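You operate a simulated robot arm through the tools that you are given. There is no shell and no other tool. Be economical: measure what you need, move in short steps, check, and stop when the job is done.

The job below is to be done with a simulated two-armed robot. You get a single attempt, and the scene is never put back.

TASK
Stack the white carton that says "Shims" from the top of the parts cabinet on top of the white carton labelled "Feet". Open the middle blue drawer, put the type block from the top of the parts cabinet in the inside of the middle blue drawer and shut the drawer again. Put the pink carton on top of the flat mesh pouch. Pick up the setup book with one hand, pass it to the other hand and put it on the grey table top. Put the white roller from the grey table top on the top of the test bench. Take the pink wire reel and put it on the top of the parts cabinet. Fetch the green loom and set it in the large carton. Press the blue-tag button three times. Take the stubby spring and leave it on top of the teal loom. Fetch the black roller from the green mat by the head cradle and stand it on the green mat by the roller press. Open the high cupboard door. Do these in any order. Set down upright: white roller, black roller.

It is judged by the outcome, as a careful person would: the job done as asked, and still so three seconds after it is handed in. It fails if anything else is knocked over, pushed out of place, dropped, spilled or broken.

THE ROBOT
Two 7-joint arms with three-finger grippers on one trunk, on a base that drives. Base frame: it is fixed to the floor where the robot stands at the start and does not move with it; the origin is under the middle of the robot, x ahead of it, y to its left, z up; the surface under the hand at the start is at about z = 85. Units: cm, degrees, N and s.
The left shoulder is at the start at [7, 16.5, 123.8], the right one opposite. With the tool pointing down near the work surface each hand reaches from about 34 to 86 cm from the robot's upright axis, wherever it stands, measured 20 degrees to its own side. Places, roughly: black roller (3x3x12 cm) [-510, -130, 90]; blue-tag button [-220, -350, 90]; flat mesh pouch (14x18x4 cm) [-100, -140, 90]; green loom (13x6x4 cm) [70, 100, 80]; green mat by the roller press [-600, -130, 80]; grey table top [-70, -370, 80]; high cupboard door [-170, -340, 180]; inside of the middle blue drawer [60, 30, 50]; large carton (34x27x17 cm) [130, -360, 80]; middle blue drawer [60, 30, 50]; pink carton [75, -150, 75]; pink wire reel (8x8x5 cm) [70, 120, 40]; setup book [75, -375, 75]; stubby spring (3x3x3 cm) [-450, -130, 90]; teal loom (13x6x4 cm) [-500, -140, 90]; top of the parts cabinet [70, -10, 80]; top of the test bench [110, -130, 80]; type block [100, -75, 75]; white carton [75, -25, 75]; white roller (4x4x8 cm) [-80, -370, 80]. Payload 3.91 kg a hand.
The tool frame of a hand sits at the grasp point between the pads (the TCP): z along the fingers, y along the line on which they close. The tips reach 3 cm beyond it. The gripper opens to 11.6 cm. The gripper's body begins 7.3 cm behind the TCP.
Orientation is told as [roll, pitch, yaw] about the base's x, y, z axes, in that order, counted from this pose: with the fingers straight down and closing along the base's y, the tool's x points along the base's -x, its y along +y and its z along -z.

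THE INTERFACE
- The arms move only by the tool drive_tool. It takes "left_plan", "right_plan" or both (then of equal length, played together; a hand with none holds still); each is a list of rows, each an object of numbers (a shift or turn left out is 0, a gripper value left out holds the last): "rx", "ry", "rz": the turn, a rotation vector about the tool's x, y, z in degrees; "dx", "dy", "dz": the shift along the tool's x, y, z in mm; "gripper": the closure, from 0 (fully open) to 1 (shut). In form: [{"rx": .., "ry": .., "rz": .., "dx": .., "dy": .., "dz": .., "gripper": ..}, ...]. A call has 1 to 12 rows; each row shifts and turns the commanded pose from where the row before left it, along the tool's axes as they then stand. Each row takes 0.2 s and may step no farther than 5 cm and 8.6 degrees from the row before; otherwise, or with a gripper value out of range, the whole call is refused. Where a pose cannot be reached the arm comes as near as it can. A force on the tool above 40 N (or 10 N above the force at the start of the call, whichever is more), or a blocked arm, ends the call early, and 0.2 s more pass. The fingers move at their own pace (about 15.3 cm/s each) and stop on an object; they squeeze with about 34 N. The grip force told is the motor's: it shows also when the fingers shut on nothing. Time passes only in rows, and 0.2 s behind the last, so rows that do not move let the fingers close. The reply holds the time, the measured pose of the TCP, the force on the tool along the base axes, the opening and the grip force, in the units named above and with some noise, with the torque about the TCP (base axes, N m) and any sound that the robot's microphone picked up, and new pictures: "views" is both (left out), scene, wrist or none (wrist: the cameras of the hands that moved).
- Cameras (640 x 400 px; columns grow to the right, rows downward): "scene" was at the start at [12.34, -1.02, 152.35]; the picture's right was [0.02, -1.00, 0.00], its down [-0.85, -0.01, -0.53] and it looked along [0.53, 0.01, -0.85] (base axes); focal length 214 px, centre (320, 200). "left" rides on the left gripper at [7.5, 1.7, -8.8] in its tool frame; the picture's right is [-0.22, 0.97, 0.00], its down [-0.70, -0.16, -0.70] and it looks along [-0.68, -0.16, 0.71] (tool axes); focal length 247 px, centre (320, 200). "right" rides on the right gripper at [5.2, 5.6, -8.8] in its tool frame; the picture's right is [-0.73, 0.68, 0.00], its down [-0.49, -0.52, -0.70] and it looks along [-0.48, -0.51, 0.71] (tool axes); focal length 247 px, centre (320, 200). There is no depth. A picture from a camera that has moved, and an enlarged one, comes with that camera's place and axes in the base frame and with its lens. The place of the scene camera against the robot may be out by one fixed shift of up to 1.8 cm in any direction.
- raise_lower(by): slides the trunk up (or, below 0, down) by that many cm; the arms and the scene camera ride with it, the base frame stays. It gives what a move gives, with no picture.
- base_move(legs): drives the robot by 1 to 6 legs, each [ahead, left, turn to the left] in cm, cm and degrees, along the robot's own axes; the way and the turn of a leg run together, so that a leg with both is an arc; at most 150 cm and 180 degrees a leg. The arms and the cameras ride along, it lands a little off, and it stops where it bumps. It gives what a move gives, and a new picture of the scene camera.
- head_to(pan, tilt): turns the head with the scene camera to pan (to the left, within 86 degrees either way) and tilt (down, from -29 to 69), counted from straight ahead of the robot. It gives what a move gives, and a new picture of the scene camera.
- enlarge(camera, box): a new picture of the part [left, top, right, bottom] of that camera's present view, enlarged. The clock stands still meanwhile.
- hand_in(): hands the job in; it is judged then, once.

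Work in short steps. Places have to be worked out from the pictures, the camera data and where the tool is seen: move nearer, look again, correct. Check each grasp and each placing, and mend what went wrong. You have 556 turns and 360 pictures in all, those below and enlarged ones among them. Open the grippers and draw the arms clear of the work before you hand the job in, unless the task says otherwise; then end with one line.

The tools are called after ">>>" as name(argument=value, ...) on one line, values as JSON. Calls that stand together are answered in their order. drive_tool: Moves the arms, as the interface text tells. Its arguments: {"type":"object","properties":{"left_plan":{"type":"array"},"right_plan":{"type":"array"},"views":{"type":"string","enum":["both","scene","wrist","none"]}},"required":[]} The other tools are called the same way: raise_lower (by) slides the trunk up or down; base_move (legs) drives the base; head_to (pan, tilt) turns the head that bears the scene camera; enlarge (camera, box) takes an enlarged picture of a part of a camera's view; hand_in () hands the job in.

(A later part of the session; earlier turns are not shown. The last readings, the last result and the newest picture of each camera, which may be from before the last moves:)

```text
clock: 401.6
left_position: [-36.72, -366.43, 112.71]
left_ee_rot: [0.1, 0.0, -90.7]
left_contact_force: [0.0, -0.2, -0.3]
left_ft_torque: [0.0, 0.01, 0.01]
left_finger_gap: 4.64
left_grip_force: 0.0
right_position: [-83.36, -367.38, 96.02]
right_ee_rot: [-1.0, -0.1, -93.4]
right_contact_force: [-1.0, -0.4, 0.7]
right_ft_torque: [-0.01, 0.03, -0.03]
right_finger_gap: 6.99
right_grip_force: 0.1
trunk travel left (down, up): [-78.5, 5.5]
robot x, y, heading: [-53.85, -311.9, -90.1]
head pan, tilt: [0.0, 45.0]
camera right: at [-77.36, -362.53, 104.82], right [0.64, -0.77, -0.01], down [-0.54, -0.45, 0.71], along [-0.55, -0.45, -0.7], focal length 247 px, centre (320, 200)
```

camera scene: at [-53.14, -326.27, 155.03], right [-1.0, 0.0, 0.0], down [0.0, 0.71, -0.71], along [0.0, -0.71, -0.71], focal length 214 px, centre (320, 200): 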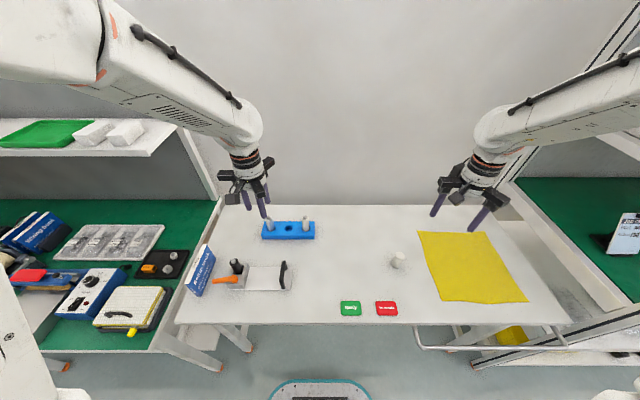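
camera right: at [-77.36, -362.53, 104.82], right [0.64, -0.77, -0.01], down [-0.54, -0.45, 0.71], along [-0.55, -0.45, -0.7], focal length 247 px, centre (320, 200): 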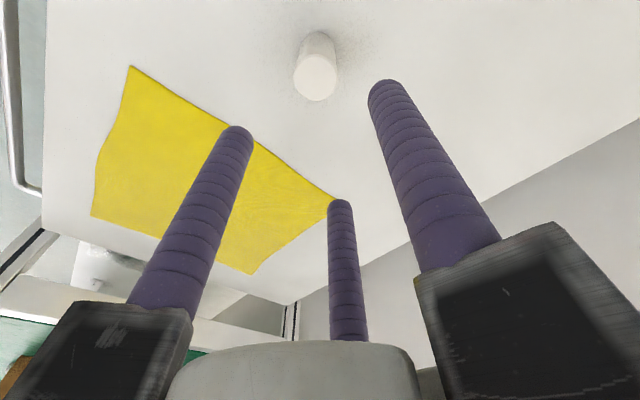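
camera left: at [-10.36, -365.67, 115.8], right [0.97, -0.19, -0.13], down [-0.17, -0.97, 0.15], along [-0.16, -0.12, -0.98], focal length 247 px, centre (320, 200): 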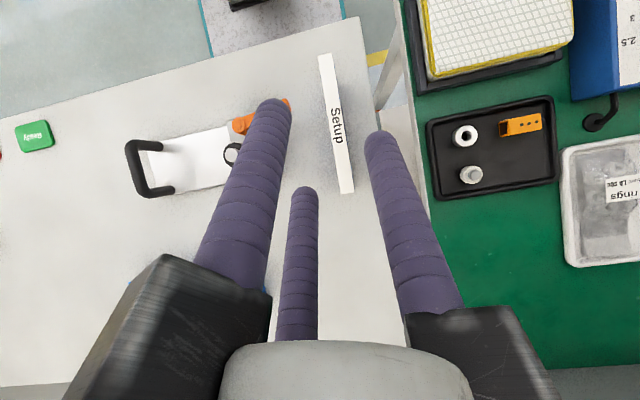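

Roller centre [−82.6, −366.4]. Adjust and descend to z≈82.5, then close.

>>> drive_tool(right_plan=[{"dx": 10, "dy": 7, "rx": 1}, {"dz": 45}, {"dz": 45}, {"dz": 45}, {}, {"gripper": 0.6}, {"gripper": 0.85}, {}, {}], views="wrist")

```text
clock: 403.6
left_position: [-36.68, -366.43, 112.72]
left_ee_rot: [0.1, -0.1, -90.8]
left_contact_force: [-0.1, -0.6, 0.7]
left_ft_torque: [0.01, -0.01, -0.03]
left_finger_gap: 4.6
left_grip_force: 0.0
right_position: [-83.04, -366.55, 82.69]
right_ee_rot: [-1.9, -0.1, -93.4]
right_contact_force: [-0.9, 0.6, 4.2]
right_ft_torque: [-0.02, -0.07, -0.01]
right_finger_gap: 3.33
right_grip_force: 33.6
trunk travel left (down, up): [-78.5, 5.5]
robot x, y, heading: [-53.48, -311.79, -89.8]
head pan, tilt: [0.0, 45.0]
camera right: at [-76.94, -361.65, 91.27], right [0.64, -0.77, -0.02], down [-0.53, -0.46, 0.72], along [-0.56, -0.45, -0.69], focal length 247 px, centre (320, 200)
```

right: 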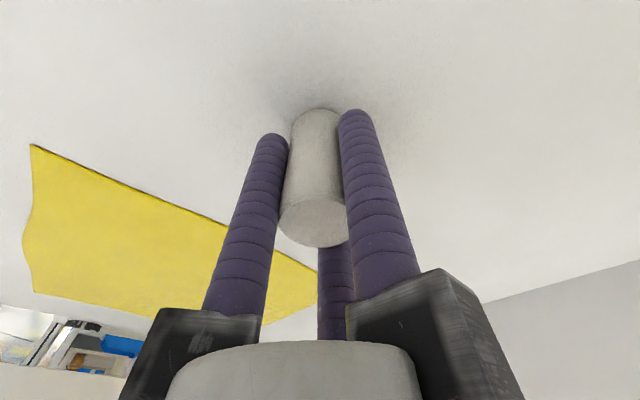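

Gripped. Lift it and check, then drive to the test bench.

>>> drive_tool(right_plan=[{"dz": -40}, {"dz": -45}, {"dz": -45}, {"dz": -45}, {"dz": -45}, {"dz": -45}, {"dx": 45}, {"dx": 45}, {}], views="wrist")

```text
clock: 405.6
left_position: [-36.82, -366.5, 112.6]
left_ee_rot: [0.2, 0.0, -90.7]
left_contact_force: [-0.1, 0.3, -0.2]
left_ft_torque: [0.0, 0.0, -0.02]
left_finger_gap: 4.65
left_grip_force: 0.1
right_position: [-81.64, -357.5, 108.96]
right_ee_rot: [-2.0, -0.1, -93.4]
right_contact_force: [-0.7, -0.6, -1.0]
right_ft_torque: [0.03, -0.01, -0.01]
right_finger_gap: 3.27
right_grip_force: 33.6
trunk travel left (down, up): [-78.5, 5.5]
robot x, y, heading: [-53.47, -312.25, -90.3]
head pan, tilt: [0.0, 45.0]
camera right: at [-75.49, -352.67, 117.66], right [0.64, -0.77, -0.02], down [-0.53, -0.46, 0.72], along [-0.56, -0.44, -0.7], focal length 247 px, centre (320, 200)
```

right: 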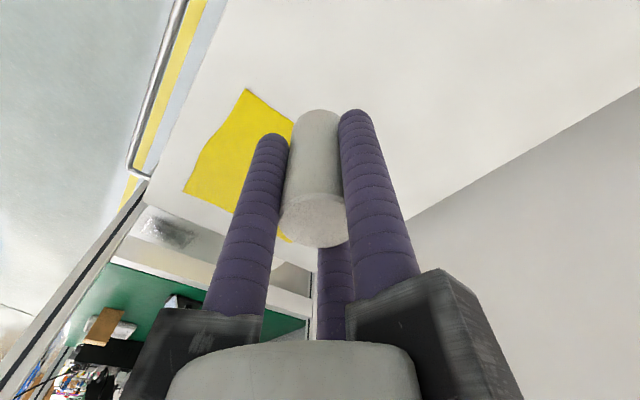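

Roller held. Drive to the south side of the test bench.

>>> base_move(legs=[[-62, 0, 0], [0, 0, 180], [0, -145, 0], [32, 0, 0]])

```text
clock: 425.0
left_position: [74.74, -164.04, 112.66]
left_ee_rot: [0.2, -0.1, 88.9]
left_contact_force: [-0.3, 0.4, 0.5]
left_ft_torque: [0.01, -0.01, 0.02]
left_finger_gap: 4.63
left_grip_force: 0.1
right_position: [119.62, -173.24, 109.0]
right_ee_rot: [-2.0, -0.1, 86.1]
right_contact_force: [-0.3, 0.7, -1.2]
right_ft_torque: [-0.02, -0.01, 0.02]
right_finger_gap: 3.27
right_grip_force: 34.1
trunk travel left (down, up): [-78.5, 5.5]
robot x, y, heading: [91.2, -218.02, 89.8]
head pan, tilt: [0.0, 45.0]
camera scene: at [91.87, -206.53, 155.05], right [1.0, -0.01, 0.0], down [0.0, -0.71, -0.71], along [0.0, 0.71, -0.71], focal length 214 px, centre (320, 200)
```

scene: 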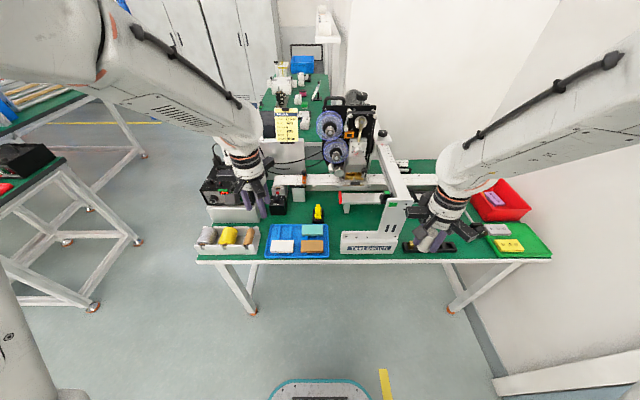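

>>> enlarge(camera="scene", box=[190, 140, 570, 290])

```text
1.68 times, centred on (380, 215) of scene
camera zoom: at [91.87, -206.53, 155.05], right [1.0, -0.01, 0.0], down [0.0, -0.71, -0.71], along [0.0, 0.71, -0.71], focal length 361 px, centre (219, 175)
```

zoom: 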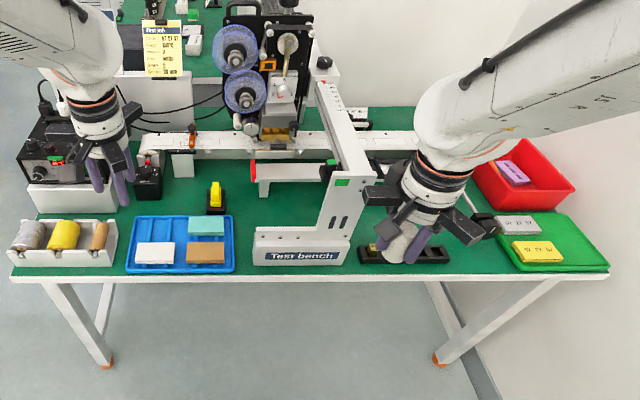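

A free patch lies at about [97, −142]. Tuck the left hand, raise the right hand over the gantry, drive ahead 8 and go there.

>>> drive_tool(left_plan=[{"dx": 40, "dz": -20}, {"dx": 40, "dz": -20}, {"dx": 40}, {}], right_plan=[{"dz": -45}, {"dz": -45}, {"dz": -20}, {}], views="none")

>>> base_move(legs=[[8, 0, 0]])

>>> drive_tool(right_plan=[{"dy": 45, "dx": -18}, {"dy": 45, "dx": -18}, {"dy": 45, "dx": -18}, {"dy": 45, "dx": -18}, {"dy": 45, "dx": -18}, {}], views="both")

```text
clock: 426.0
left_position: [74.52, -176.2, 116.67]
left_ee_rot: [0.2, -0.2, 88.9]
left_contact_force: [0.0, 0.0, 0.1]
left_ft_torque: [0.05, -0.01, 0.02]
left_finger_gap: 4.63
left_grip_force: 0.1
right_position: [120.24, -171.62, 118.94]
right_ee_rot: [0.9, 0.1, 85.6]
right_contact_force: [-0.4, -0.7, -0.4]
right_ft_torque: [0.03, -0.02, 0.02]
right_finger_gap: 3.25
right_grip_force: 33.9
right hand out of reach, approached as far as the arm can: row 2, 3
trunk travel left (down, up): [-78.5, 5.5]
robot x, y, heading: [91.62, -218.73, 89.8]
head pan, tilt: [0.0, 45.0]
```

```text
clock: 427.1
left_position: [74.6, -168.46, 116.87]
left_ee_rot: [0.1, -0.2, 88.9]
left_contact_force: [-0.5, -0.3, -0.4]
left_ft_torque: [0.09, 0.03, -0.01]
left_finger_gap: 4.65
left_grip_force: 0.0
right_position: [120.38, -163.92, 119.02]
right_ee_rot: [1.0, 0.2, 85.7]
right_contact_force: [0.0, 0.5, -1.6]
right_ft_torque: [0.0, -0.03, 0.01]
right_finger_gap: 3.24
right_grip_force: 34.0
trunk travel left (down, up): [-78.5, 5.5]
robot x, y, heading: [91.76, -210.21, 89.8]
head pan, tilt: [0.0, 45.0]
camera scene: at [92.31, -200.31, 153.14], right [1.0, -0.07, 0.0], down [-0.06, -0.86, -0.5], along [0.03, 0.5, -0.86], focal length 214 px, centre (320, 200)
```

scene: 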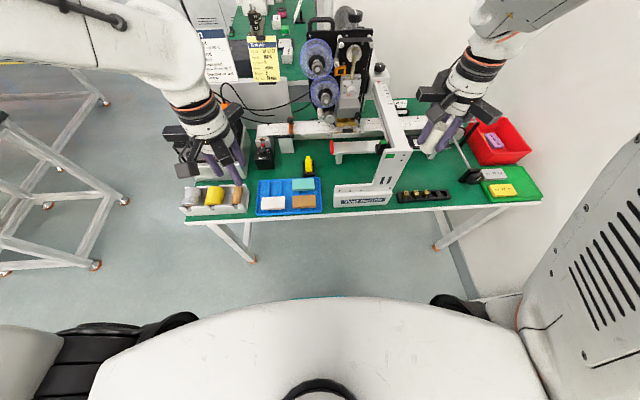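

```text
clock: 428.5
left_position: [74.68, -168.11, 116.71]
left_ee_rot: [0.2, -0.1, 88.9]
left_contact_force: [0.9, 0.5, 0.0]
left_ft_torque: [0.0, -0.03, -0.03]
left_finger_gap: 4.66
left_grip_force: 0.1
right_position: [98.65, -152.97, 119.21]
right_ee_rot: [1.1, 0.3, 85.6]
right_contact_force: [-0.7, -0.2, -1.2]
right_ft_torque: [0.0, 0.05, -0.03]
right_finger_gap: 3.27
right_grip_force: 34.0
trunk travel left (down, up): [-78.5, 5.5]
robot x, y, heading: [91.47, -210.69, 89.9]
head pan, tilt: [0.0, 45.0]
camera scene: at [92.01, -198.46, 155.03], right [1.0, -0.01, 0.0], down [0.0, -0.71, -0.71], along [0.0, 0.71, -0.71], focal length 214 px, centre (320, 200)
camera right: at [92.78, -157.68, 128.22], right [-0.62, 0.78, 0.01], down [0.57, 0.45, 0.69], along [0.53, 0.43, -0.73], focal length 247 px, centre (320, 200)
```

scene: 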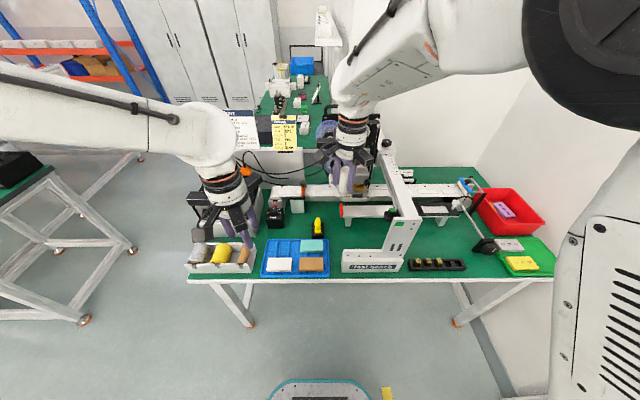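
right: 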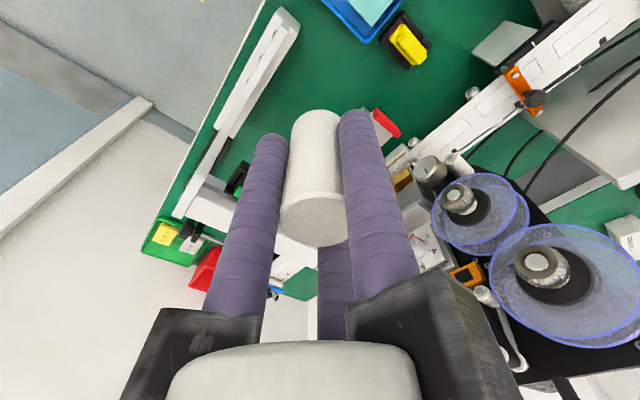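

Free patch centre ≈ [100, −145]. Correct the small tilt, move there, and lower part-way.

>>> drive_tool(right_plan=[{"rx": 3, "ry": -0.4}, {"dx": -40, "dy": -4}, {"dx": -41, "dy": -4}, {"dz": 45}, {"dz": 45}, {"dz": 45}, {"dz": 45}, {"dz": 45}, {"dz": 40}, {}], views="wrist")

```text
clock: 430.7
left_position: [74.59, -168.26, 116.66]
left_ee_rot: [0.3, 0.0, 88.9]
left_contact_force: [-0.1, 0.5, -0.1]
left_ft_torque: [0.02, 0.02, -0.03]
left_finger_gap: 4.63
left_grip_force: 0.2
right_position: [100.94, -144.89, 92.59]
right_ee_rot: [-1.9, -0.1, 85.8]
right_contact_force: [0.2, 0.0, -0.7]
right_ft_torque: [-0.01, -0.01, -0.03]
right_finger_gap: 3.26
right_grip_force: 34.6
trunk travel left (down, up): [-78.5, 5.5]
robot x, y, heading: [91.78, -210.77, 89.5]
head pan, tilt: [0.0, 45.0]
camera right: at [94.64, -149.68, 101.38], right [-0.62, 0.78, -0.02], down [0.53, 0.45, 0.72], along [0.57, 0.44, -0.69], focal length 247 px, centre (320, 200)
```

right: 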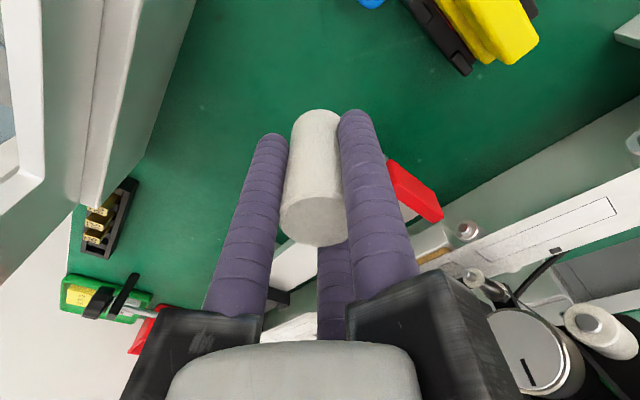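

Clear green below. Lower to contact.

>>> drive_tool(right_plan=[{"dz": 40}, {"dz": 30}, {"dz": 15}, {"dz": 6}, {"dz": 4}, {}], views="none")

>>> drive_tool(right_plan=[{"dz": 3}, {"dz": 3}, {"dz": 3}, {}], views="wrist")

```text
clock: 432.1
left_position: [74.59, -168.13, 116.77]
left_ee_rot: [0.2, -0.1, 88.9]
left_contact_force: [0.5, 0.7, 0.3]
left_ft_torque: [0.01, 0.02, 0.01]
left_finger_gap: 4.65
left_grip_force: 0.0
right_position: [101.37, -144.93, 83.21]
right_ee_rot: [-2.0, -0.1, 85.7]
right_contact_force: [0.0, -0.3, -0.7]
right_ft_torque: [0.0, 0.03, 0.0]
right_finger_gap: 3.26
right_grip_force: 34.1
trunk travel left (down, up): [-78.5, 5.5]
robot x, y, heading: [91.2, -210.75, 89.6]
head pan, tilt: [0.0, 45.0]
```

```text
clock: 433.1
left_position: [74.48, -168.37, 116.86]
left_ee_rot: [0.3, -0.2, 88.8]
left_contact_force: [0.5, 0.9, -0.6]
left_ft_torque: [-0.01, 0.01, 0.0]
left_finger_gap: 4.61
left_grip_force: 0.2
right_position: [101.32, -144.91, 82.58]
right_ee_rot: [-2.0, -0.5, 85.6]
right_contact_force: [0.9, 0.4, 26.9]
right_ft_torque: [0.01, 0.33, 0.01]
right_finger_gap: 3.27
right_grip_force: 34.0
trunk travel left (down, up): [-78.5, 5.5]
robot x, y, heading: [91.76, -210.54, 89.8]
head pan, tilt: [0.0, 45.0]
camera right: at [94.93, -149.78, 91.29], right [-0.62, 0.78, -0.02], down [0.53, 0.44, 0.72], along [0.57, 0.44, -0.69], focal length 247 px, centre (320, 200)
```

right: 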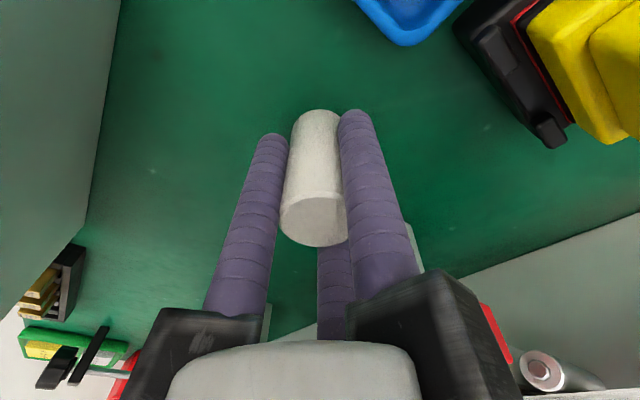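

Contact at the expected height. Release and lift.

>>> drive_tool(right_plan=[{"dz": -2}, {"gripper": 0.66}, {"gripper": 0.55}, {}, {"dz": -30}, {"dz": -45}, {"dz": -45}, {"dz": -45}, {}], views="both")

```text
clock: 435.1
left_position: [74.63, -168.06, 116.6]
left_ee_rot: [0.2, 0.0, 88.8]
left_contact_force: [1.2, -0.7, 0.5]
left_ft_torque: [-0.02, 0.0, -0.01]
left_finger_gap: 4.66
left_grip_force: 0.0
right_position: [100.65, -144.83, 98.84]
right_ee_rot: [-2.0, 0.0, 85.7]
right_contact_force: [-0.3, -0.1, -0.8]
right_ft_torque: [-0.02, -0.01, 0.0]
right_finger_gap: 5.21
right_grip_force: 0.0
trunk travel left (down, up): [-78.5, 5.5]
robot x, y, heading: [91.64, -210.8, 89.6]
head pan, tilt: [0.0, 45.0]
camera scene: at [91.91, -198.39, 155.02], right [1.0, -0.01, 0.0], down [0.0, -0.71, -0.71], along [0.0, 0.71, -0.71], focal length 214 px, centre (320, 200)
camera right: at [94.25, -149.68, 107.64], right [-0.62, 0.78, -0.02], down [0.53, 0.45, 0.72], along [0.57, 0.44, -0.7], focal length 247 px, centre (320, 200)
```

scene: 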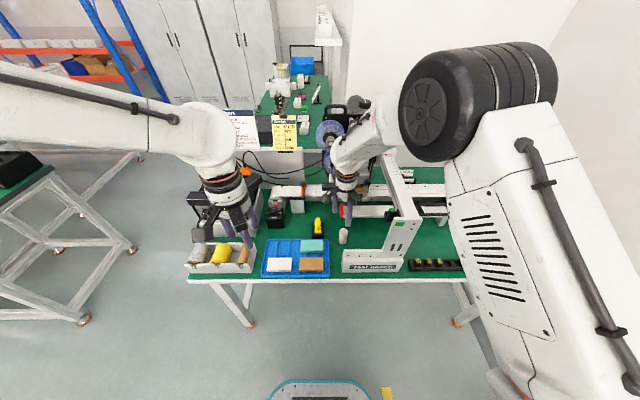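
right: 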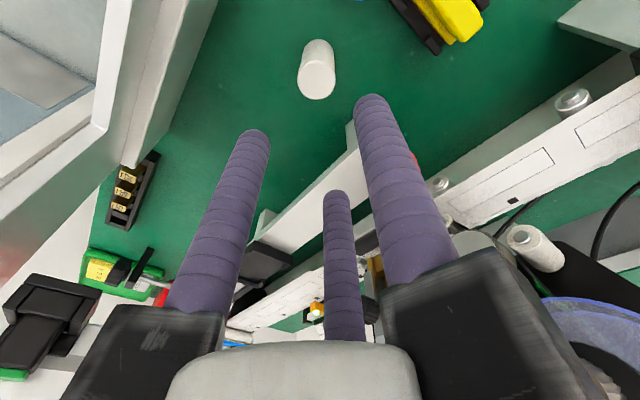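

White roller is upright on the test bench. Retract and go to the blue-tag button / high cupboard (x≈−200, y≈−345).

>>> drive_tool(right_plan=[{"dz": -45}, {"dz": -45}, {"dz": -45}, {"dx": 40}, {"dx": 40}, {"dx": 40}, {"rx": 2}], views="none")

>>> base_move(legs=[[-35, 0, 0], [0, 0, 180], [0, -140, 0], [0, -140, 0]])

>>> head_to(pan=0, tilt=15)

```text
clock: 436.7
left_position: [74.46, -168.14, 116.68]
left_ee_rot: [0.1, 0.0, 88.8]
left_contact_force: [-0.8, 0.0, 0.0]
left_ft_torque: [0.01, -0.03, 0.03]
left_finger_gap: 4.63
left_grip_force: 0.1
right_position: [99.23, -156.86, 112.57]
right_ee_rot: [-4.2, -0.1, 85.7]
right_contact_force: [0.2, 0.2, 0.0]
right_ft_torque: [-0.03, 0.0, 0.03]
right_finger_gap: 5.19
right_grip_force: 0.0
trunk travel left (down, up): [-78.5, 5.5]
robot x, y, heading: [91.74, -210.11, 89.5]
head pan, tilt: [0.0, 45.0]
```

```text
clock: 459.5
left_position: [-173.08, -276.1, 116.71]
left_ee_rot: [0.3, -0.1, -93.6]
left_contact_force: [0.0, 0.6, -0.5]
left_ft_torque: [-0.02, -0.01, 0.0]
left_finger_gap: 4.67
left_grip_force: 0.1
right_position: [-198.15, -286.16, 112.38]
right_ee_rot: [-4.1, -0.1, -96.9]
right_contact_force: [-0.2, 0.7, -0.2]
right_ft_torque: [-0.03, 0.05, 0.01]
right_finger_gap: 5.24
right_grip_force: 0.0
trunk travel left (down, up): [-78.5, 5.5]
robot x, y, heading: [-187.95, -233.42, -92.8]
head pan, tilt: [0.0, 45.0]
camera scene: at [-188.17, -247.27, 155.03], right [-1.0, 0.05, 0.0], down [0.04, 0.71, -0.71], along [-0.04, -0.71, -0.71], focal length 214 px, centre (320, 200)
```

scene: 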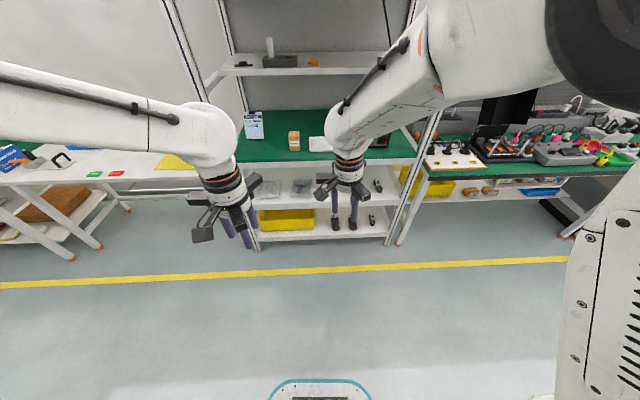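

```text
clock: 460.4
left_position: [-173.02, -276.21, 116.76]
left_ee_rot: [0.2, -0.1, -93.7]
left_contact_force: [-0.7, -0.5, -0.2]
left_ft_torque: [-0.01, -0.02, 0.01]
left_finger_gap: 4.62
left_grip_force: 0.0
right_position: [-198.17, -286.15, 112.44]
right_ee_rot: [-4.0, 0.1, -96.9]
right_contact_force: [-1.1, -0.2, 0.1]
right_ft_torque: [-0.02, 0.02, 0.0]
right_finger_gap: 5.22
right_grip_force: 0.1
trunk travel left (down, up): [-78.5, 5.5]
robot x, y, heading: [-188.09, -233.02, -92.9]
head pan, tilt: [0.0, 15.0]
camera scene: at [-188.26, -248.48, 159.7], right [-1.0, 0.05, 0.0], down [0.01, 0.26, -0.97], along [-0.05, -0.96, -0.26], focal length 214 px, centre (320, 200)
```

scene: 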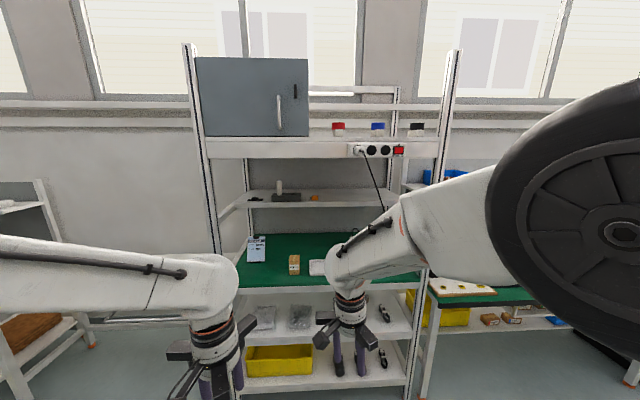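

Cupboard door found: x −143…−187, z 163–193, vertical handle near x≈−176. Raise the right hand up towards handle height, and enlarge the shelf and ledge to find the blue-tag button.

>>> raise_lower(by=5.3)

>>> drive_tool(right_plan=[{"dz": -45, "rx": -4}, {"dz": -45}, {"dz": -45}, {"dz": -45}, {"dz": -40}, {}], views="scene")

>>> enlarge(camera="scene", box=[180, 50, 460, 225])

```text
clock: 461.4
left_position: [-173.09, -276.13, 122.07]
left_ee_rot: [0.2, 0.0, -93.7]
left_contact_force: [-0.2, 0.1, -0.6]
left_ft_torque: [0.0, 0.04, -0.01]
left_finger_gap: 4.64
left_grip_force: 0.1
right_position: [-198.21, -286.16, 117.69]
right_ee_rot: [-4.0, -0.1, -96.9]
right_contact_force: [0.7, 0.5, 0.1]
right_ft_torque: [0.0, 0.02, -0.02]
right_finger_gap: 5.23
right_grip_force: 0.0
trunk travel left (down, up): [-83.8, 0.2]
robot x, y, heading: [-187.95, -233.12, -92.7]
head pan, tilt: [0.0, 15.0]
```

```text
clock: 462.8
left_position: [-172.99, -276.21, 121.93]
left_ee_rot: [0.2, 0.0, -93.7]
left_contact_force: [-1.0, -0.3, 0.1]
left_ft_torque: [0.01, -0.01, -0.02]
left_finger_gap: 4.6
left_grip_force: 0.1
right_position: [-197.87, -286.11, 139.68]
right_ee_rot: [0.0, -0.1, -96.9]
right_contact_force: [0.9, -0.2, -0.3]
right_ft_torque: [0.0, 0.01, -0.03]
right_finger_gap: 5.22
right_grip_force: 0.0
trunk travel left (down, up): [-83.8, 0.2]
robot x, y, heading: [-188.02, -233.3, -93.0]
head pan, tilt: [0.0, 15.0]
camera scene: at [-188.23, -248.55, 165.0], right [-1.0, 0.05, 0.0], down [0.01, 0.26, -0.97], along [-0.05, -0.96, -0.26], focal length 214 px, centre (320, 200)
```

scene: 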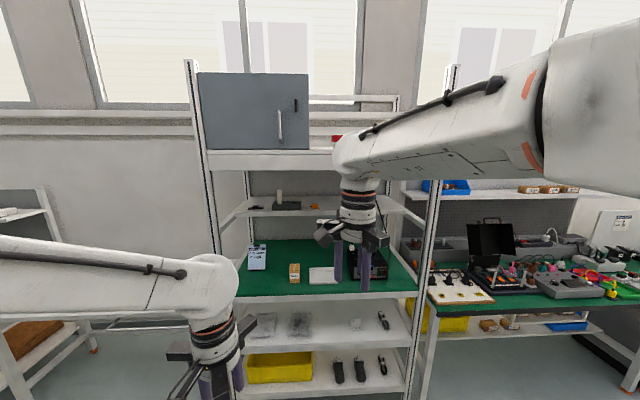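

```text
2.29 times, centred on (320, 138) of scene
camera zoom: at [-188.23, -248.55, 165.0], right [-1.0, 0.05, 0.0], down [0.01, 0.26, -0.97], along [-0.05, -0.96, -0.26], focal length 490 px, centre (320, 343)
```

zoom: 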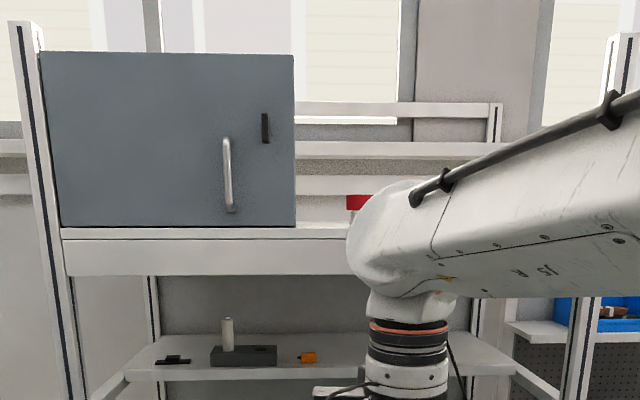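

Look right for the button panel.

>>> head_to(pan=-30, tilt=35)

>>> enlarge(camera="scene", box=[180, 100, 420, 250])

```text
clock: 463.7
left_position: [-173.01, -276.14, 122.01]
left_ee_rot: [0.2, 0.0, -93.8]
left_contact_force: [-0.7, 0.0, -0.6]
left_ft_torque: [0.02, 0.01, -0.02]
left_finger_gap: 4.66
left_grip_force: 0.1
right_position: [-197.73, -286.1, 139.67]
right_ee_rot: [0.0, -0.2, -97.0]
right_contact_force: [0.2, 1.4, -0.6]
right_ft_torque: [0.01, 0.03, 0.03]
right_finger_gap: 5.19
right_grip_force: 0.2
trunk travel left (down, up): [-83.8, 0.2]
robot x, y, heading: [-188.18, -232.93, -93.1]
head pan, tilt: [-30.0, 35.0]
camera scene: at [-192.58, -246.52, 161.82], right [-0.84, 0.54, 0.0], down [0.31, 0.48, -0.82], along [-0.44, -0.69, -0.57], focal length 214 px, centre (320, 200)
```

scene: 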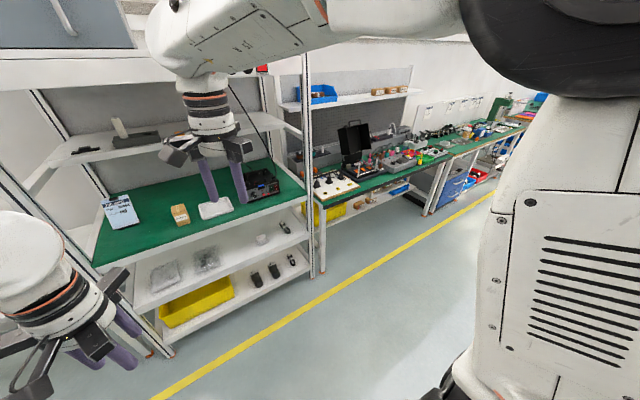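

```text
2.67 times, centred on (300, 175) of scene
camera zoom: at [-192.58, -246.52, 161.82], right [-0.84, 0.54, 0.0], down [0.31, 0.48, -0.82], along [-0.44, -0.69, -0.57], focal length 572 px, centre (373, 267)
```

zoom: 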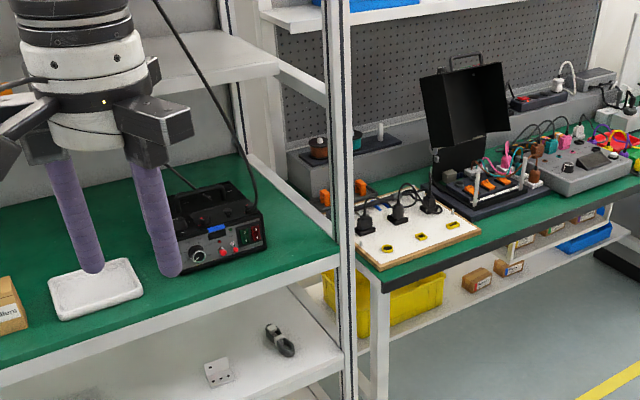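

The black device with a blue tag at ≈[−222, −356, 90] fits. Zoom closer.

>>> enlarge(camera="scene", box=[235, 160, 290, 205])

```text
8.89 times, centred on (262, 182) of scene
camera zoom: at [-192.58, -246.52, 161.82], right [-0.84, 0.54, 0.0], down [0.31, 0.48, -0.82], along [-0.44, -0.69, -0.57], focal length 1906 px, centre (831, 356)
```

zoom: 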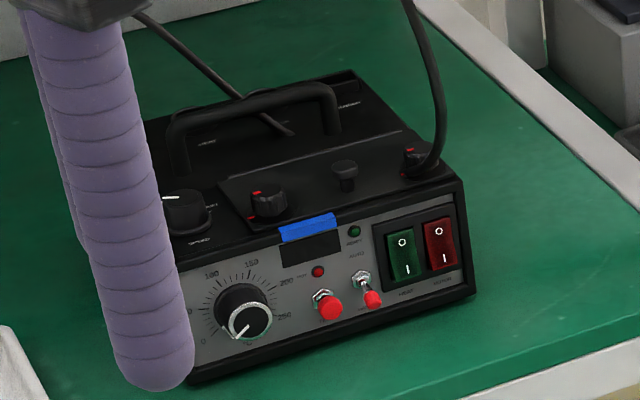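

The red push button under the blue tag on that device is at about [−222, −357, 90]. I'll press with the left hand, closed fingers, jaw A forward, tilted 35°. Rotate and close the left hand first.

>>> drive_tool(left_plan=[{"rz": 8.2, "gripper": 1.0}, {"rz": 8.2}, {"rz": 8.2}, {"rz": 8.2}, {"rz": 8.2}, {"rz": 8.2}, {"rz": 8.2}, {"rz": 8.2}, {"rz": 8.2}, {"rz": 8.2}, {"rz": 4}], views="none")

>>> base_move(legs=[[0, -45, 3], [25, 0, 0]])

>>> head_to(pan=10, tilt=40)

```text
clock: 466.1
left_position: [-173.03, -276.03, 121.99]
left_ee_rot: [0.1, 0.2, -179.8]
left_contact_force: [0.3, -1.1, -0.1]
left_ft_torque: [-0.01, -0.03, -0.02]
left_finger_gap: 0.88
left_grip_force: 33.8
right_position: [-197.99, -286.08, 139.51]
right_ee_rot: [0.0, -0.1, -96.9]
right_contact_force: [-0.4, -0.5, 0.7]
right_ft_torque: [0.01, -0.03, -0.01]
right_finger_gap: 5.22
right_grip_force: 0.1
trunk travel left (down, up): [-83.8, 0.2]
robot x, y, heading: [-188.05, -232.86, -93.2]
head pan, tilt: [-30.0, 35.0]
```

```text
clock: 470.2
left_position: [-215.56, -298.66, 122.02]
left_ee_rot: [0.2, 0.3, -176.7]
left_contact_force: [-0.4, 0.2, 0.1]
left_ft_torque: [-0.02, -0.01, 0.04]
left_finger_gap: 0.93
left_grip_force: 33.6
right_position: [-239.97, -309.92, 139.78]
right_ee_rot: [0.0, -0.2, -93.9]
right_contact_force: [0.5, 0.5, -0.2]
right_ft_torque: [0.02, 0.02, -0.01]
right_finger_gap: 5.21
right_grip_force: 0.1
trunk travel left (down, up): [-83.8, 0.2]
robot x, y, heading: [-232.85, -256.51, -89.9]
head pan, tilt: [-30.0, 35.0]
camera scene: at [-236.72, -270.13, 161.84], right [-0.87, 0.5, 0.0], down [0.29, 0.5, -0.82], along [-0.41, -0.71, -0.57], focal length 214 px, centre (320, 200)
```

scene: 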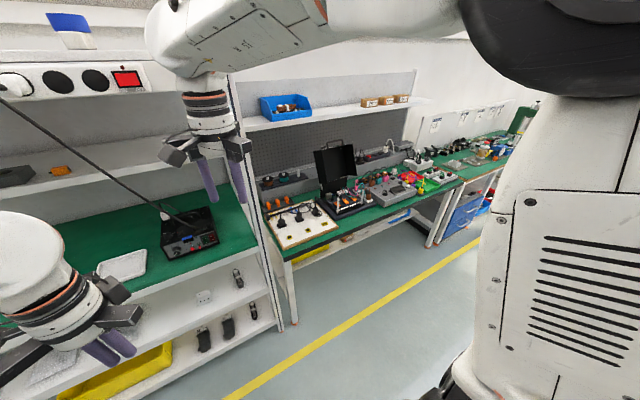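

```text
clock: 471.3
left_position: [-215.58, -298.7, 122.04]
left_ee_rot: [0.1, 0.2, -176.6]
left_contact_force: [0.9, 0.8, 0.6]
left_ft_torque: [0.01, -0.02, 0.03]
left_finger_gap: 0.91
left_grip_force: 33.8
right_position: [-239.87, -310.07, 139.84]
right_ee_rot: [0.0, -0.1, -94.0]
right_contact_force: [0.0, 0.0, 0.6]
right_ft_torque: [-0.01, -0.01, -0.03]
right_finger_gap: 5.21
right_grip_force: 0.1
trunk travel left (down, up): [-83.8, 0.2]
robot x, y, heading: [-232.92, -256.66, -89.9]
head pan, tilt: [10.0, 40.0]
camera scene: at [-230.82, -271.05, 161.06], right [-0.98, -0.17, 0.0], down [-0.11, 0.63, -0.77], along [0.13, -0.75, -0.64], focal length 214 px, centre (320, 200)
```

scene: 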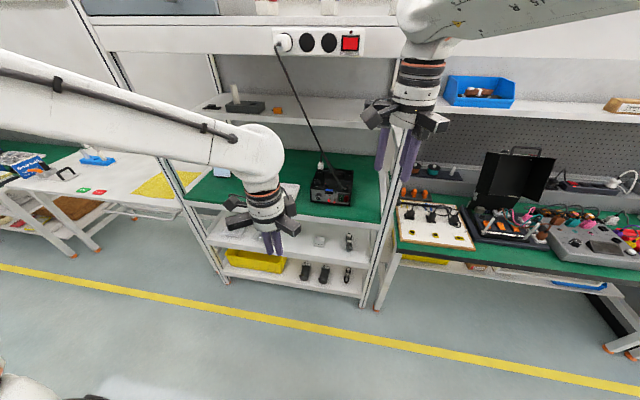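

Tuck the right hand away from the rack post, then zoom in on the device from here for triangulation.

>>> drive_tool(right_plan=[{"dy": -45, "dx": 15}, {"dy": -45, "dx": 15}, {"dy": -45, "dx": 15}, {"dy": -45}, {}], views="none")

>>> enlarge(camera="scene", box=[300, 155, 365, 210])

```text
clock: 472.5
left_position: [-215.33, -298.89, 121.98]
left_ee_rot: [0.1, 0.1, -176.6]
left_contact_force: [0.7, 0.0, -0.5]
left_ft_torque: [0.0, 0.07, 0.0]
left_finger_gap: 0.91
left_grip_force: 33.8
right_position: [-257.41, -304.58, 139.48]
right_ee_rot: [-0.1, -0.2, -93.9]
right_contact_force: [0.5, -0.3, 0.2]
right_ft_torque: [-0.02, 0.02, -0.01]
right_finger_gap: 5.21
right_grip_force: 0.1
trunk travel left (down, up): [-83.8, 0.2]
robot x, y, heading: [-232.71, -256.53, -89.4]
head pan, tilt: [10.0, 40.0]
```

```text
7.27 times, centred on (332, 182) of scene
camera zoom: at [-230.66, -271.14, 161.05], right [-0.98, -0.18, 0.0], down [-0.11, 0.63, -0.77], along [0.13, -0.75, -0.64], focal length 1560 px, centre (229, 327)
```

zoom: 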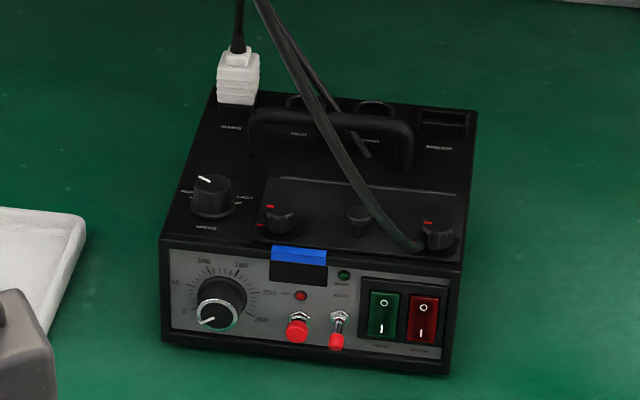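

Button tip triangulates to ≈[−221.3, −353.2, 92.3]. Drive ahead 25, lower and tilt the left hand, then view with the wrist camera.

>>> base_move(legs=[[25, 0, 0]])

>>> drive_tool(left_plan=[{"dx": -30, "dz": 35}, {"dx": -30, "dz": 35}, {"dz": 40}, {"rx": -8.2}, {"rx": -8.2}, {"rx": -8.2}, {"rx": -8.2}, {"rz": 3.3}, {}], views="both")

```text
clock: 474.3
left_position: [-215.58, -323.81, 122.04]
left_ee_rot: [0.1, 0.2, -176.6]
left_contact_force: [-1.3, 0.9, 0.5]
left_ft_torque: [0.0, 0.0, -0.02]
left_finger_gap: 0.9
left_grip_force: 34.0
right_position: [-257.38, -329.5, 139.74]
right_ee_rot: [-0.1, -0.2, -94.0]
right_contact_force: [-0.1, 0.0, 0.0]
right_ft_torque: [-0.03, 0.01, -0.01]
right_finger_gap: 5.22
right_grip_force: 0.1
trunk travel left (down, up): [-83.8, 0.2]
robot x, y, heading: [-232.89, -281.99, -90.2]
head pan, tilt: [10.0, 40.0]
camera scene: at [-230.79, -296.04, 161.08], right [-0.98, -0.17, 0.0], down [-0.11, 0.63, -0.77], along [0.13, -0.76, -0.64], focal length 214 px, centre (320, 200)
```

scene: 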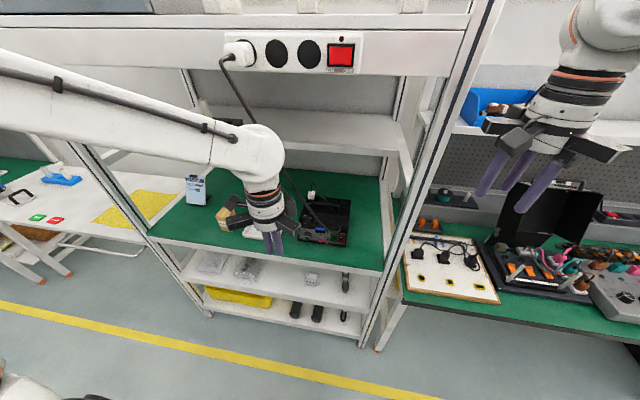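

```text
clock: 476.3
left_position: [-222.81, -326.71, 110.95]
left_ee_rot: [32.9, 2.0, -179.6]
left_contact_force: [0.1, -0.6, -0.1]
left_ft_torque: [0.01, 0.06, 0.0]
left_finger_gap: 0.92
left_grip_force: 33.6
left hand out of reach, approached as far as the arm can: row 7
right_position: [-257.49, -329.55, 139.6]
right_ee_rot: [0.0, -0.1, -93.8]
right_contact_force: [0.0, -0.4, 0.2]
right_ft_torque: [0.01, 0.02, -0.01]
right_finger_gap: 5.23
right_grip_force: 0.0
trunk travel left (down, up): [-83.8, 0.2]
robot x, y, heading: [-232.82, -281.58, -90.0]
head pan, tilt: [10.0, 40.0]
camera scene: at [-230.77, -296.26, 161.06], right [-0.98, -0.17, 0.0], down [-0.11, 0.63, -0.77], along [0.13, -0.75, -0.64], focal length 214 px, centre (320, 200)
camera left: at [-215.6, -323.24, 119.44], right [-0.23, -0.82, 0.52], down [-0.72, 0.51, 0.48], along [-0.66, -0.26, -0.71], focal length 247 px, centre (320, 200)
```

scene: 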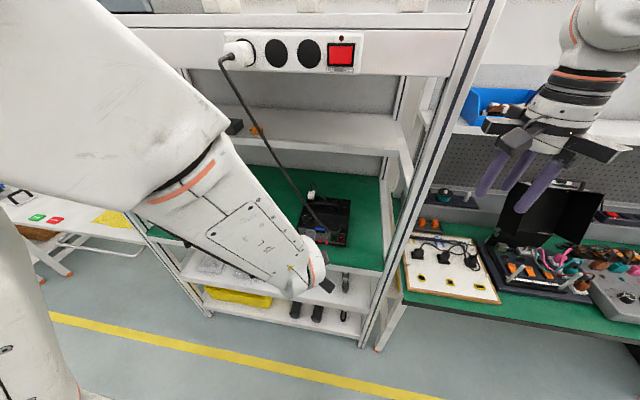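
left: 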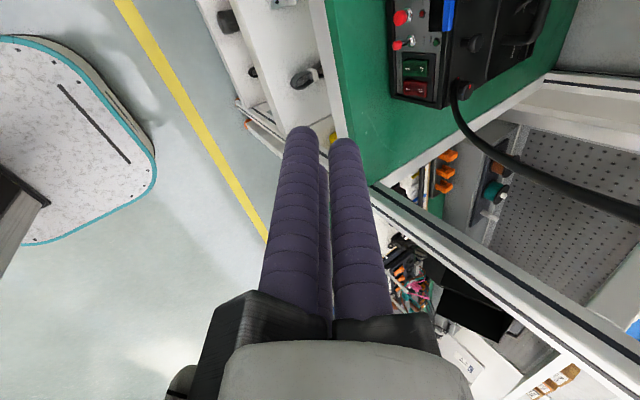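

Button seen at x≈−222.3, z≈90; toggle 3 cm to its right. Advance to a pre-press pose and look again.

>>> drive_tool(left_plan=[{"ry": -2}, {"dz": 40, "dy": 6}, {"dz": 40, "dy": 6}, {"dz": 40, "dy": 6}, {"dz": 40, "dy": 6}, {"dz": 40, "dy": 6}, {"dz": 36, "dy": 4, "dx": 4}, {}], views="wrist")

>>> enlarge(camera="left", box=[250, 0, 530, 180])

```text
clock: 478.1
left_position: [-222.63, -342.54, 92.96]
left_ee_rot: [32.9, 0.3, 179.4]
left_contact_force: [2.3, 6.6, 11.3]
left_ft_torque: [0.14, 0.08, -0.13]
left_finger_gap: 0.91
left_grip_force: 34.2
left hand out of reach, approached as far as the arm can: row 1
right_position: [-257.52, -329.32, 139.76]
right_ee_rot: [0.0, -0.2, -93.9]
right_contact_force: [-0.3, -0.5, 1.0]
right_ft_torque: [0.0, -0.03, 0.0]
right_finger_gap: 5.22
right_grip_force: 0.1
trunk travel left (down, up): [-83.8, 0.2]
robot x, y, heading: [-232.91, -281.73, -89.9]
head pan, tilt: [10.0, 40.0]
camera left: at [-215.14, -339.23, 101.3], right [-0.23, -0.82, 0.53], down [-0.69, 0.52, 0.5], along [-0.68, -0.25, -0.69], focal length 247 px, centre (320, 200)
```

left: 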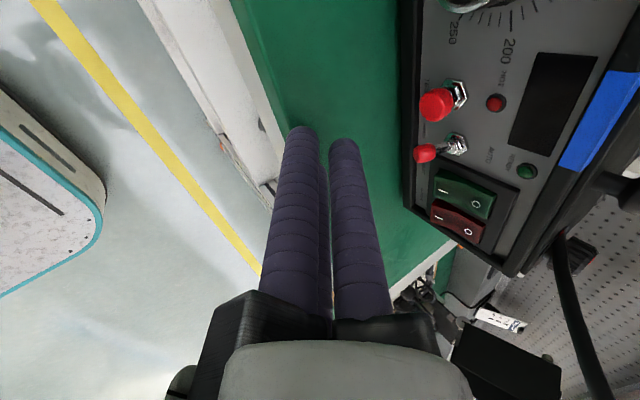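

```text
2.22 times, centred on (390, 90) of left
camera zoom: at [-215.14, -339.23, 101.3], right [-0.23, -0.82, 0.53], down [-0.69, 0.52, 0.5], along [-0.68, -0.25, -0.69], focal length 549 px, centre (164, 444)
```

zoom: 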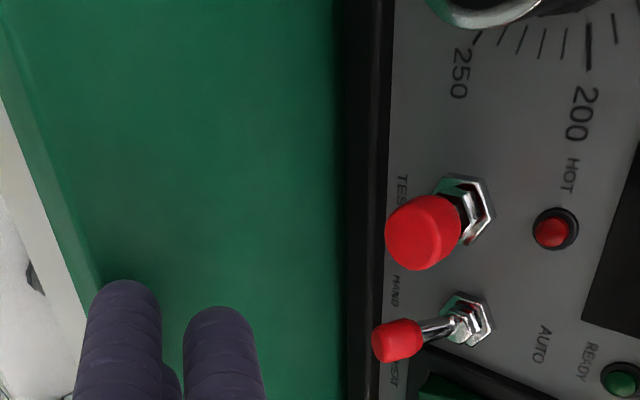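

Button cap at ≈[−221.7, −349.9, 93.3]. Raise 2.4 cm, align, and advance to within ~1 cm.

>>> drive_tool(left_plan=[{"dz": -20, "dy": 13, "dx": 9}, {"dz": 8, "dy": 12}, {"dz": 8, "dy": 13}, {}], views="wrist")

```text
clock: 479.1
left_position: [-221.83, -345.63, 95.35]
left_ee_rot: [32.8, 0.3, 179.5]
left_contact_force: [0.7, 0.1, 0.6]
left_ft_torque: [0.01, -0.01, 0.02]
left_finger_gap: 0.92
left_grip_force: 34.5
right_position: [-257.43, -329.47, 139.62]
right_ee_rot: [0.0, -0.2, -94.0]
right_contact_force: [-0.1, 0.7, 0.6]
right_ft_torque: [0.0, 0.0, -0.01]
right_finger_gap: 5.2
right_grip_force: 0.1
trunk travel left (down, up): [-83.8, 0.2]
robot x, y, heading: [-232.7, -281.48, -90.0]
head pan, tilt: [10.0, 40.0]
camera left: at [-214.27, -342.33, 103.65], right [-0.23, -0.82, 0.53], down [-0.69, 0.52, 0.5], along [-0.68, -0.25, -0.69], focal length 247 px, centre (320, 200)
```

left: 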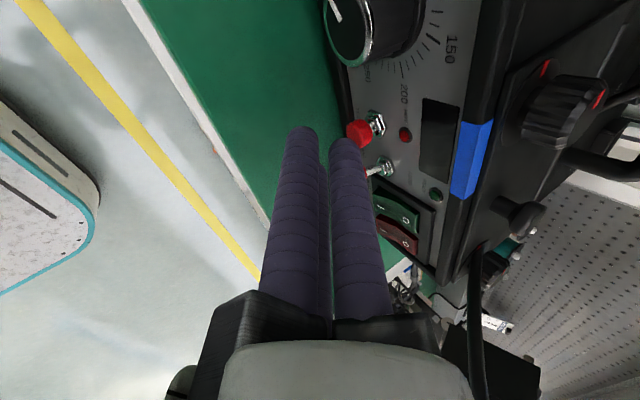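

Tip is right before the cap. Press: advance in 4 mm steps, watching force and sound.

>>> drive_tool(left_plan=[{"dz": 2.2, "dy": 3.4}, {"dz": 2.2, "dy": 3.4}, {"dz": 2.2, "dy": 3.4}, {"dz": 2.2, "dy": 3.4}], views="none")

```text
clock: 480.1
left_position: [-221.9, -346.9, 95.27]
left_ee_rot: [32.7, 0.3, 179.4]
left_contact_force: [0.2, 18.1, -0.6]
left_ft_torque: [0.22, 0.01, 0.04]
left_finger_gap: 0.92
left_grip_force: 33.8
right_position: [-257.47, -329.27, 139.74]
right_ee_rot: [0.0, -0.4, -93.9]
right_contact_force: [-0.2, -0.4, 0.8]
right_ft_torque: [-0.01, -0.02, -0.01]
right_finger_gap: 5.24
right_grip_force: 0.1
trunk travel left (down, up): [-83.8, 0.2]
robot x, y, heading: [-233.13, -281.74, -89.8]
head pan, tilt: [10.0, 40.0]
heard: click
```

A click — first press. Back off and press again.

>>> drive_tool(left_plan=[{"dz": -4.4, "dy": -6.8}, {"dz": -4.4, "dy": -6.8}, {}, {}], views="none")

>>> drive_tool(left_plan=[{"dz": 2.2, "dy": 3.4}, {"dz": 2.2, "dy": 3.4}, {"dz": 2.2, "dy": 3.4}, {"dz": 2.2, "dy": 3.4}], views="none")

```text
clock: 481.1
left_position: [-221.83, -345.75, 95.4]
left_ee_rot: [32.9, 0.3, 179.5]
left_contact_force: [0.5, -0.3, -0.4]
left_ft_torque: [0.02, 0.02, 0.01]
left_finger_gap: 0.9
left_grip_force: 34.6
right_position: [-257.56, -329.73, 139.75]
right_ee_rot: [0.0, -0.1, -93.9]
right_contact_force: [-0.6, 0.3, -1.0]
right_ft_torque: [-0.02, 0.02, 0.01]
right_finger_gap: 5.22
right_grip_force: 0.0
trunk travel left (down, up): [-83.8, 0.2]
robot x, y, heading: [-232.61, -281.82, -89.9]
head pan, tilt: [10.0, 40.0]
```

```text
clock: 482.1
left_position: [-221.93, -346.89, 95.41]
left_ee_rot: [32.7, 0.3, 179.4]
left_contact_force: [2.2, 18.6, -1.3]
left_ft_torque: [0.22, 0.03, -0.01]
left_finger_gap: 0.91
left_grip_force: 33.9
right_position: [-257.47, -329.18, 139.79]
right_ee_rot: [0.0, -0.3, -93.9]
right_contact_force: [0.5, -1.0, 0.9]
right_ft_torque: [0.01, 0.01, 0.03]
right_finger_gap: 5.21
right_grip_force: 0.1
trunk travel left (down, up): [-83.8, 0.2]
robot x, y, heading: [-232.83, -281.91, -89.8]
head pan, tilt: [10.0, 40.0]
heard: click
```

Second click. Once more.

>>> drive_tool(left_plan=[{"dz": -4.4, "dy": -6.8}, {"dz": -4.4, "dy": -6.8}, {}, {}], views="none")

>>> drive_tool(left_plan=[{"dz": 2.2, "dy": 3.4}, {"dz": 2.2, "dy": 3.4}, {"dz": 2.2, "dy": 3.4}, {"dz": 2.2, "dy": 3.4}], views="none")

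>>> drive_tool(left_plan=[{"dz": -4.4, "dy": -6.8}, {"dz": -10, "dy": -16}, {"dz": -15, "dy": -25}, {"dz": -15, "dy": -25}, {"dz": -15, "dy": -25}, {"dz": -40}, {"dz": -40}], views="none")

```text
clock: 483.1
left_position: [-221.89, -345.76, 95.45]
left_ee_rot: [32.9, 0.2, 179.6]
left_contact_force: [-0.5, 0.6, 0.1]
left_ft_torque: [-0.01, 0.0, -0.01]
left_finger_gap: 0.9
left_grip_force: 34.1
right_position: [-257.52, -329.66, 139.57]
right_ee_rot: [0.1, -0.2, -93.9]
right_contact_force: [-0.4, 0.2, -0.1]
right_ft_torque: [0.0, 0.0, 0.02]
right_finger_gap: 5.23
right_grip_force: 0.1
trunk travel left (down, up): [-83.8, 0.2]
robot x, y, heading: [-232.84, -281.5, -90.1]
head pan, tilt: [10.0, 40.0]
```

```text
clock: 484.1
left_position: [-221.83, -346.84, 95.37]
left_ee_rot: [32.6, 0.3, 179.4]
left_contact_force: [0.4, 18.1, 1.2]
left_ft_torque: [0.12, 0.03, -0.01]
left_finger_gap: 0.93
left_grip_force: 34.2
right_position: [-257.56, -329.31, 139.78]
right_ee_rot: [-0.1, -0.3, -93.9]
right_contact_force: [1.2, -0.8, 0.6]
right_ft_torque: [0.01, -0.01, 0.02]
right_finger_gap: 5.21
right_grip_force: 0.0
trunk travel left (down, up): [-83.8, 0.2]
robot x, y, heading: [-232.75, -281.67, -89.8]
head pan, tilt: [10.0, 40.0]
heard: click
```

```text
clock: 485.7
left_position: [-221.8, -331.31, 101.9]
left_ee_rot: [32.9, 0.3, 179.6]
left_contact_force: [0.2, -0.2, 0.4]
left_ft_torque: [-0.04, -0.04, 0.0]
left_finger_gap: 0.9
left_grip_force: 34.3
right_position: [-257.6, -329.38, 139.82]
right_ee_rot: [0.1, -0.1, -93.9]
right_contact_force: [0.2, 0.6, 0.2]
right_ft_torque: [-0.01, -0.02, 0.03]
right_finger_gap: 5.22
right_grip_force: 0.0
trunk travel left (down, up): [-83.8, 0.2]
robot x, y, heading: [-232.78, -281.91, -90.0]
head pan, tilt: [10.0, 40.0]
```

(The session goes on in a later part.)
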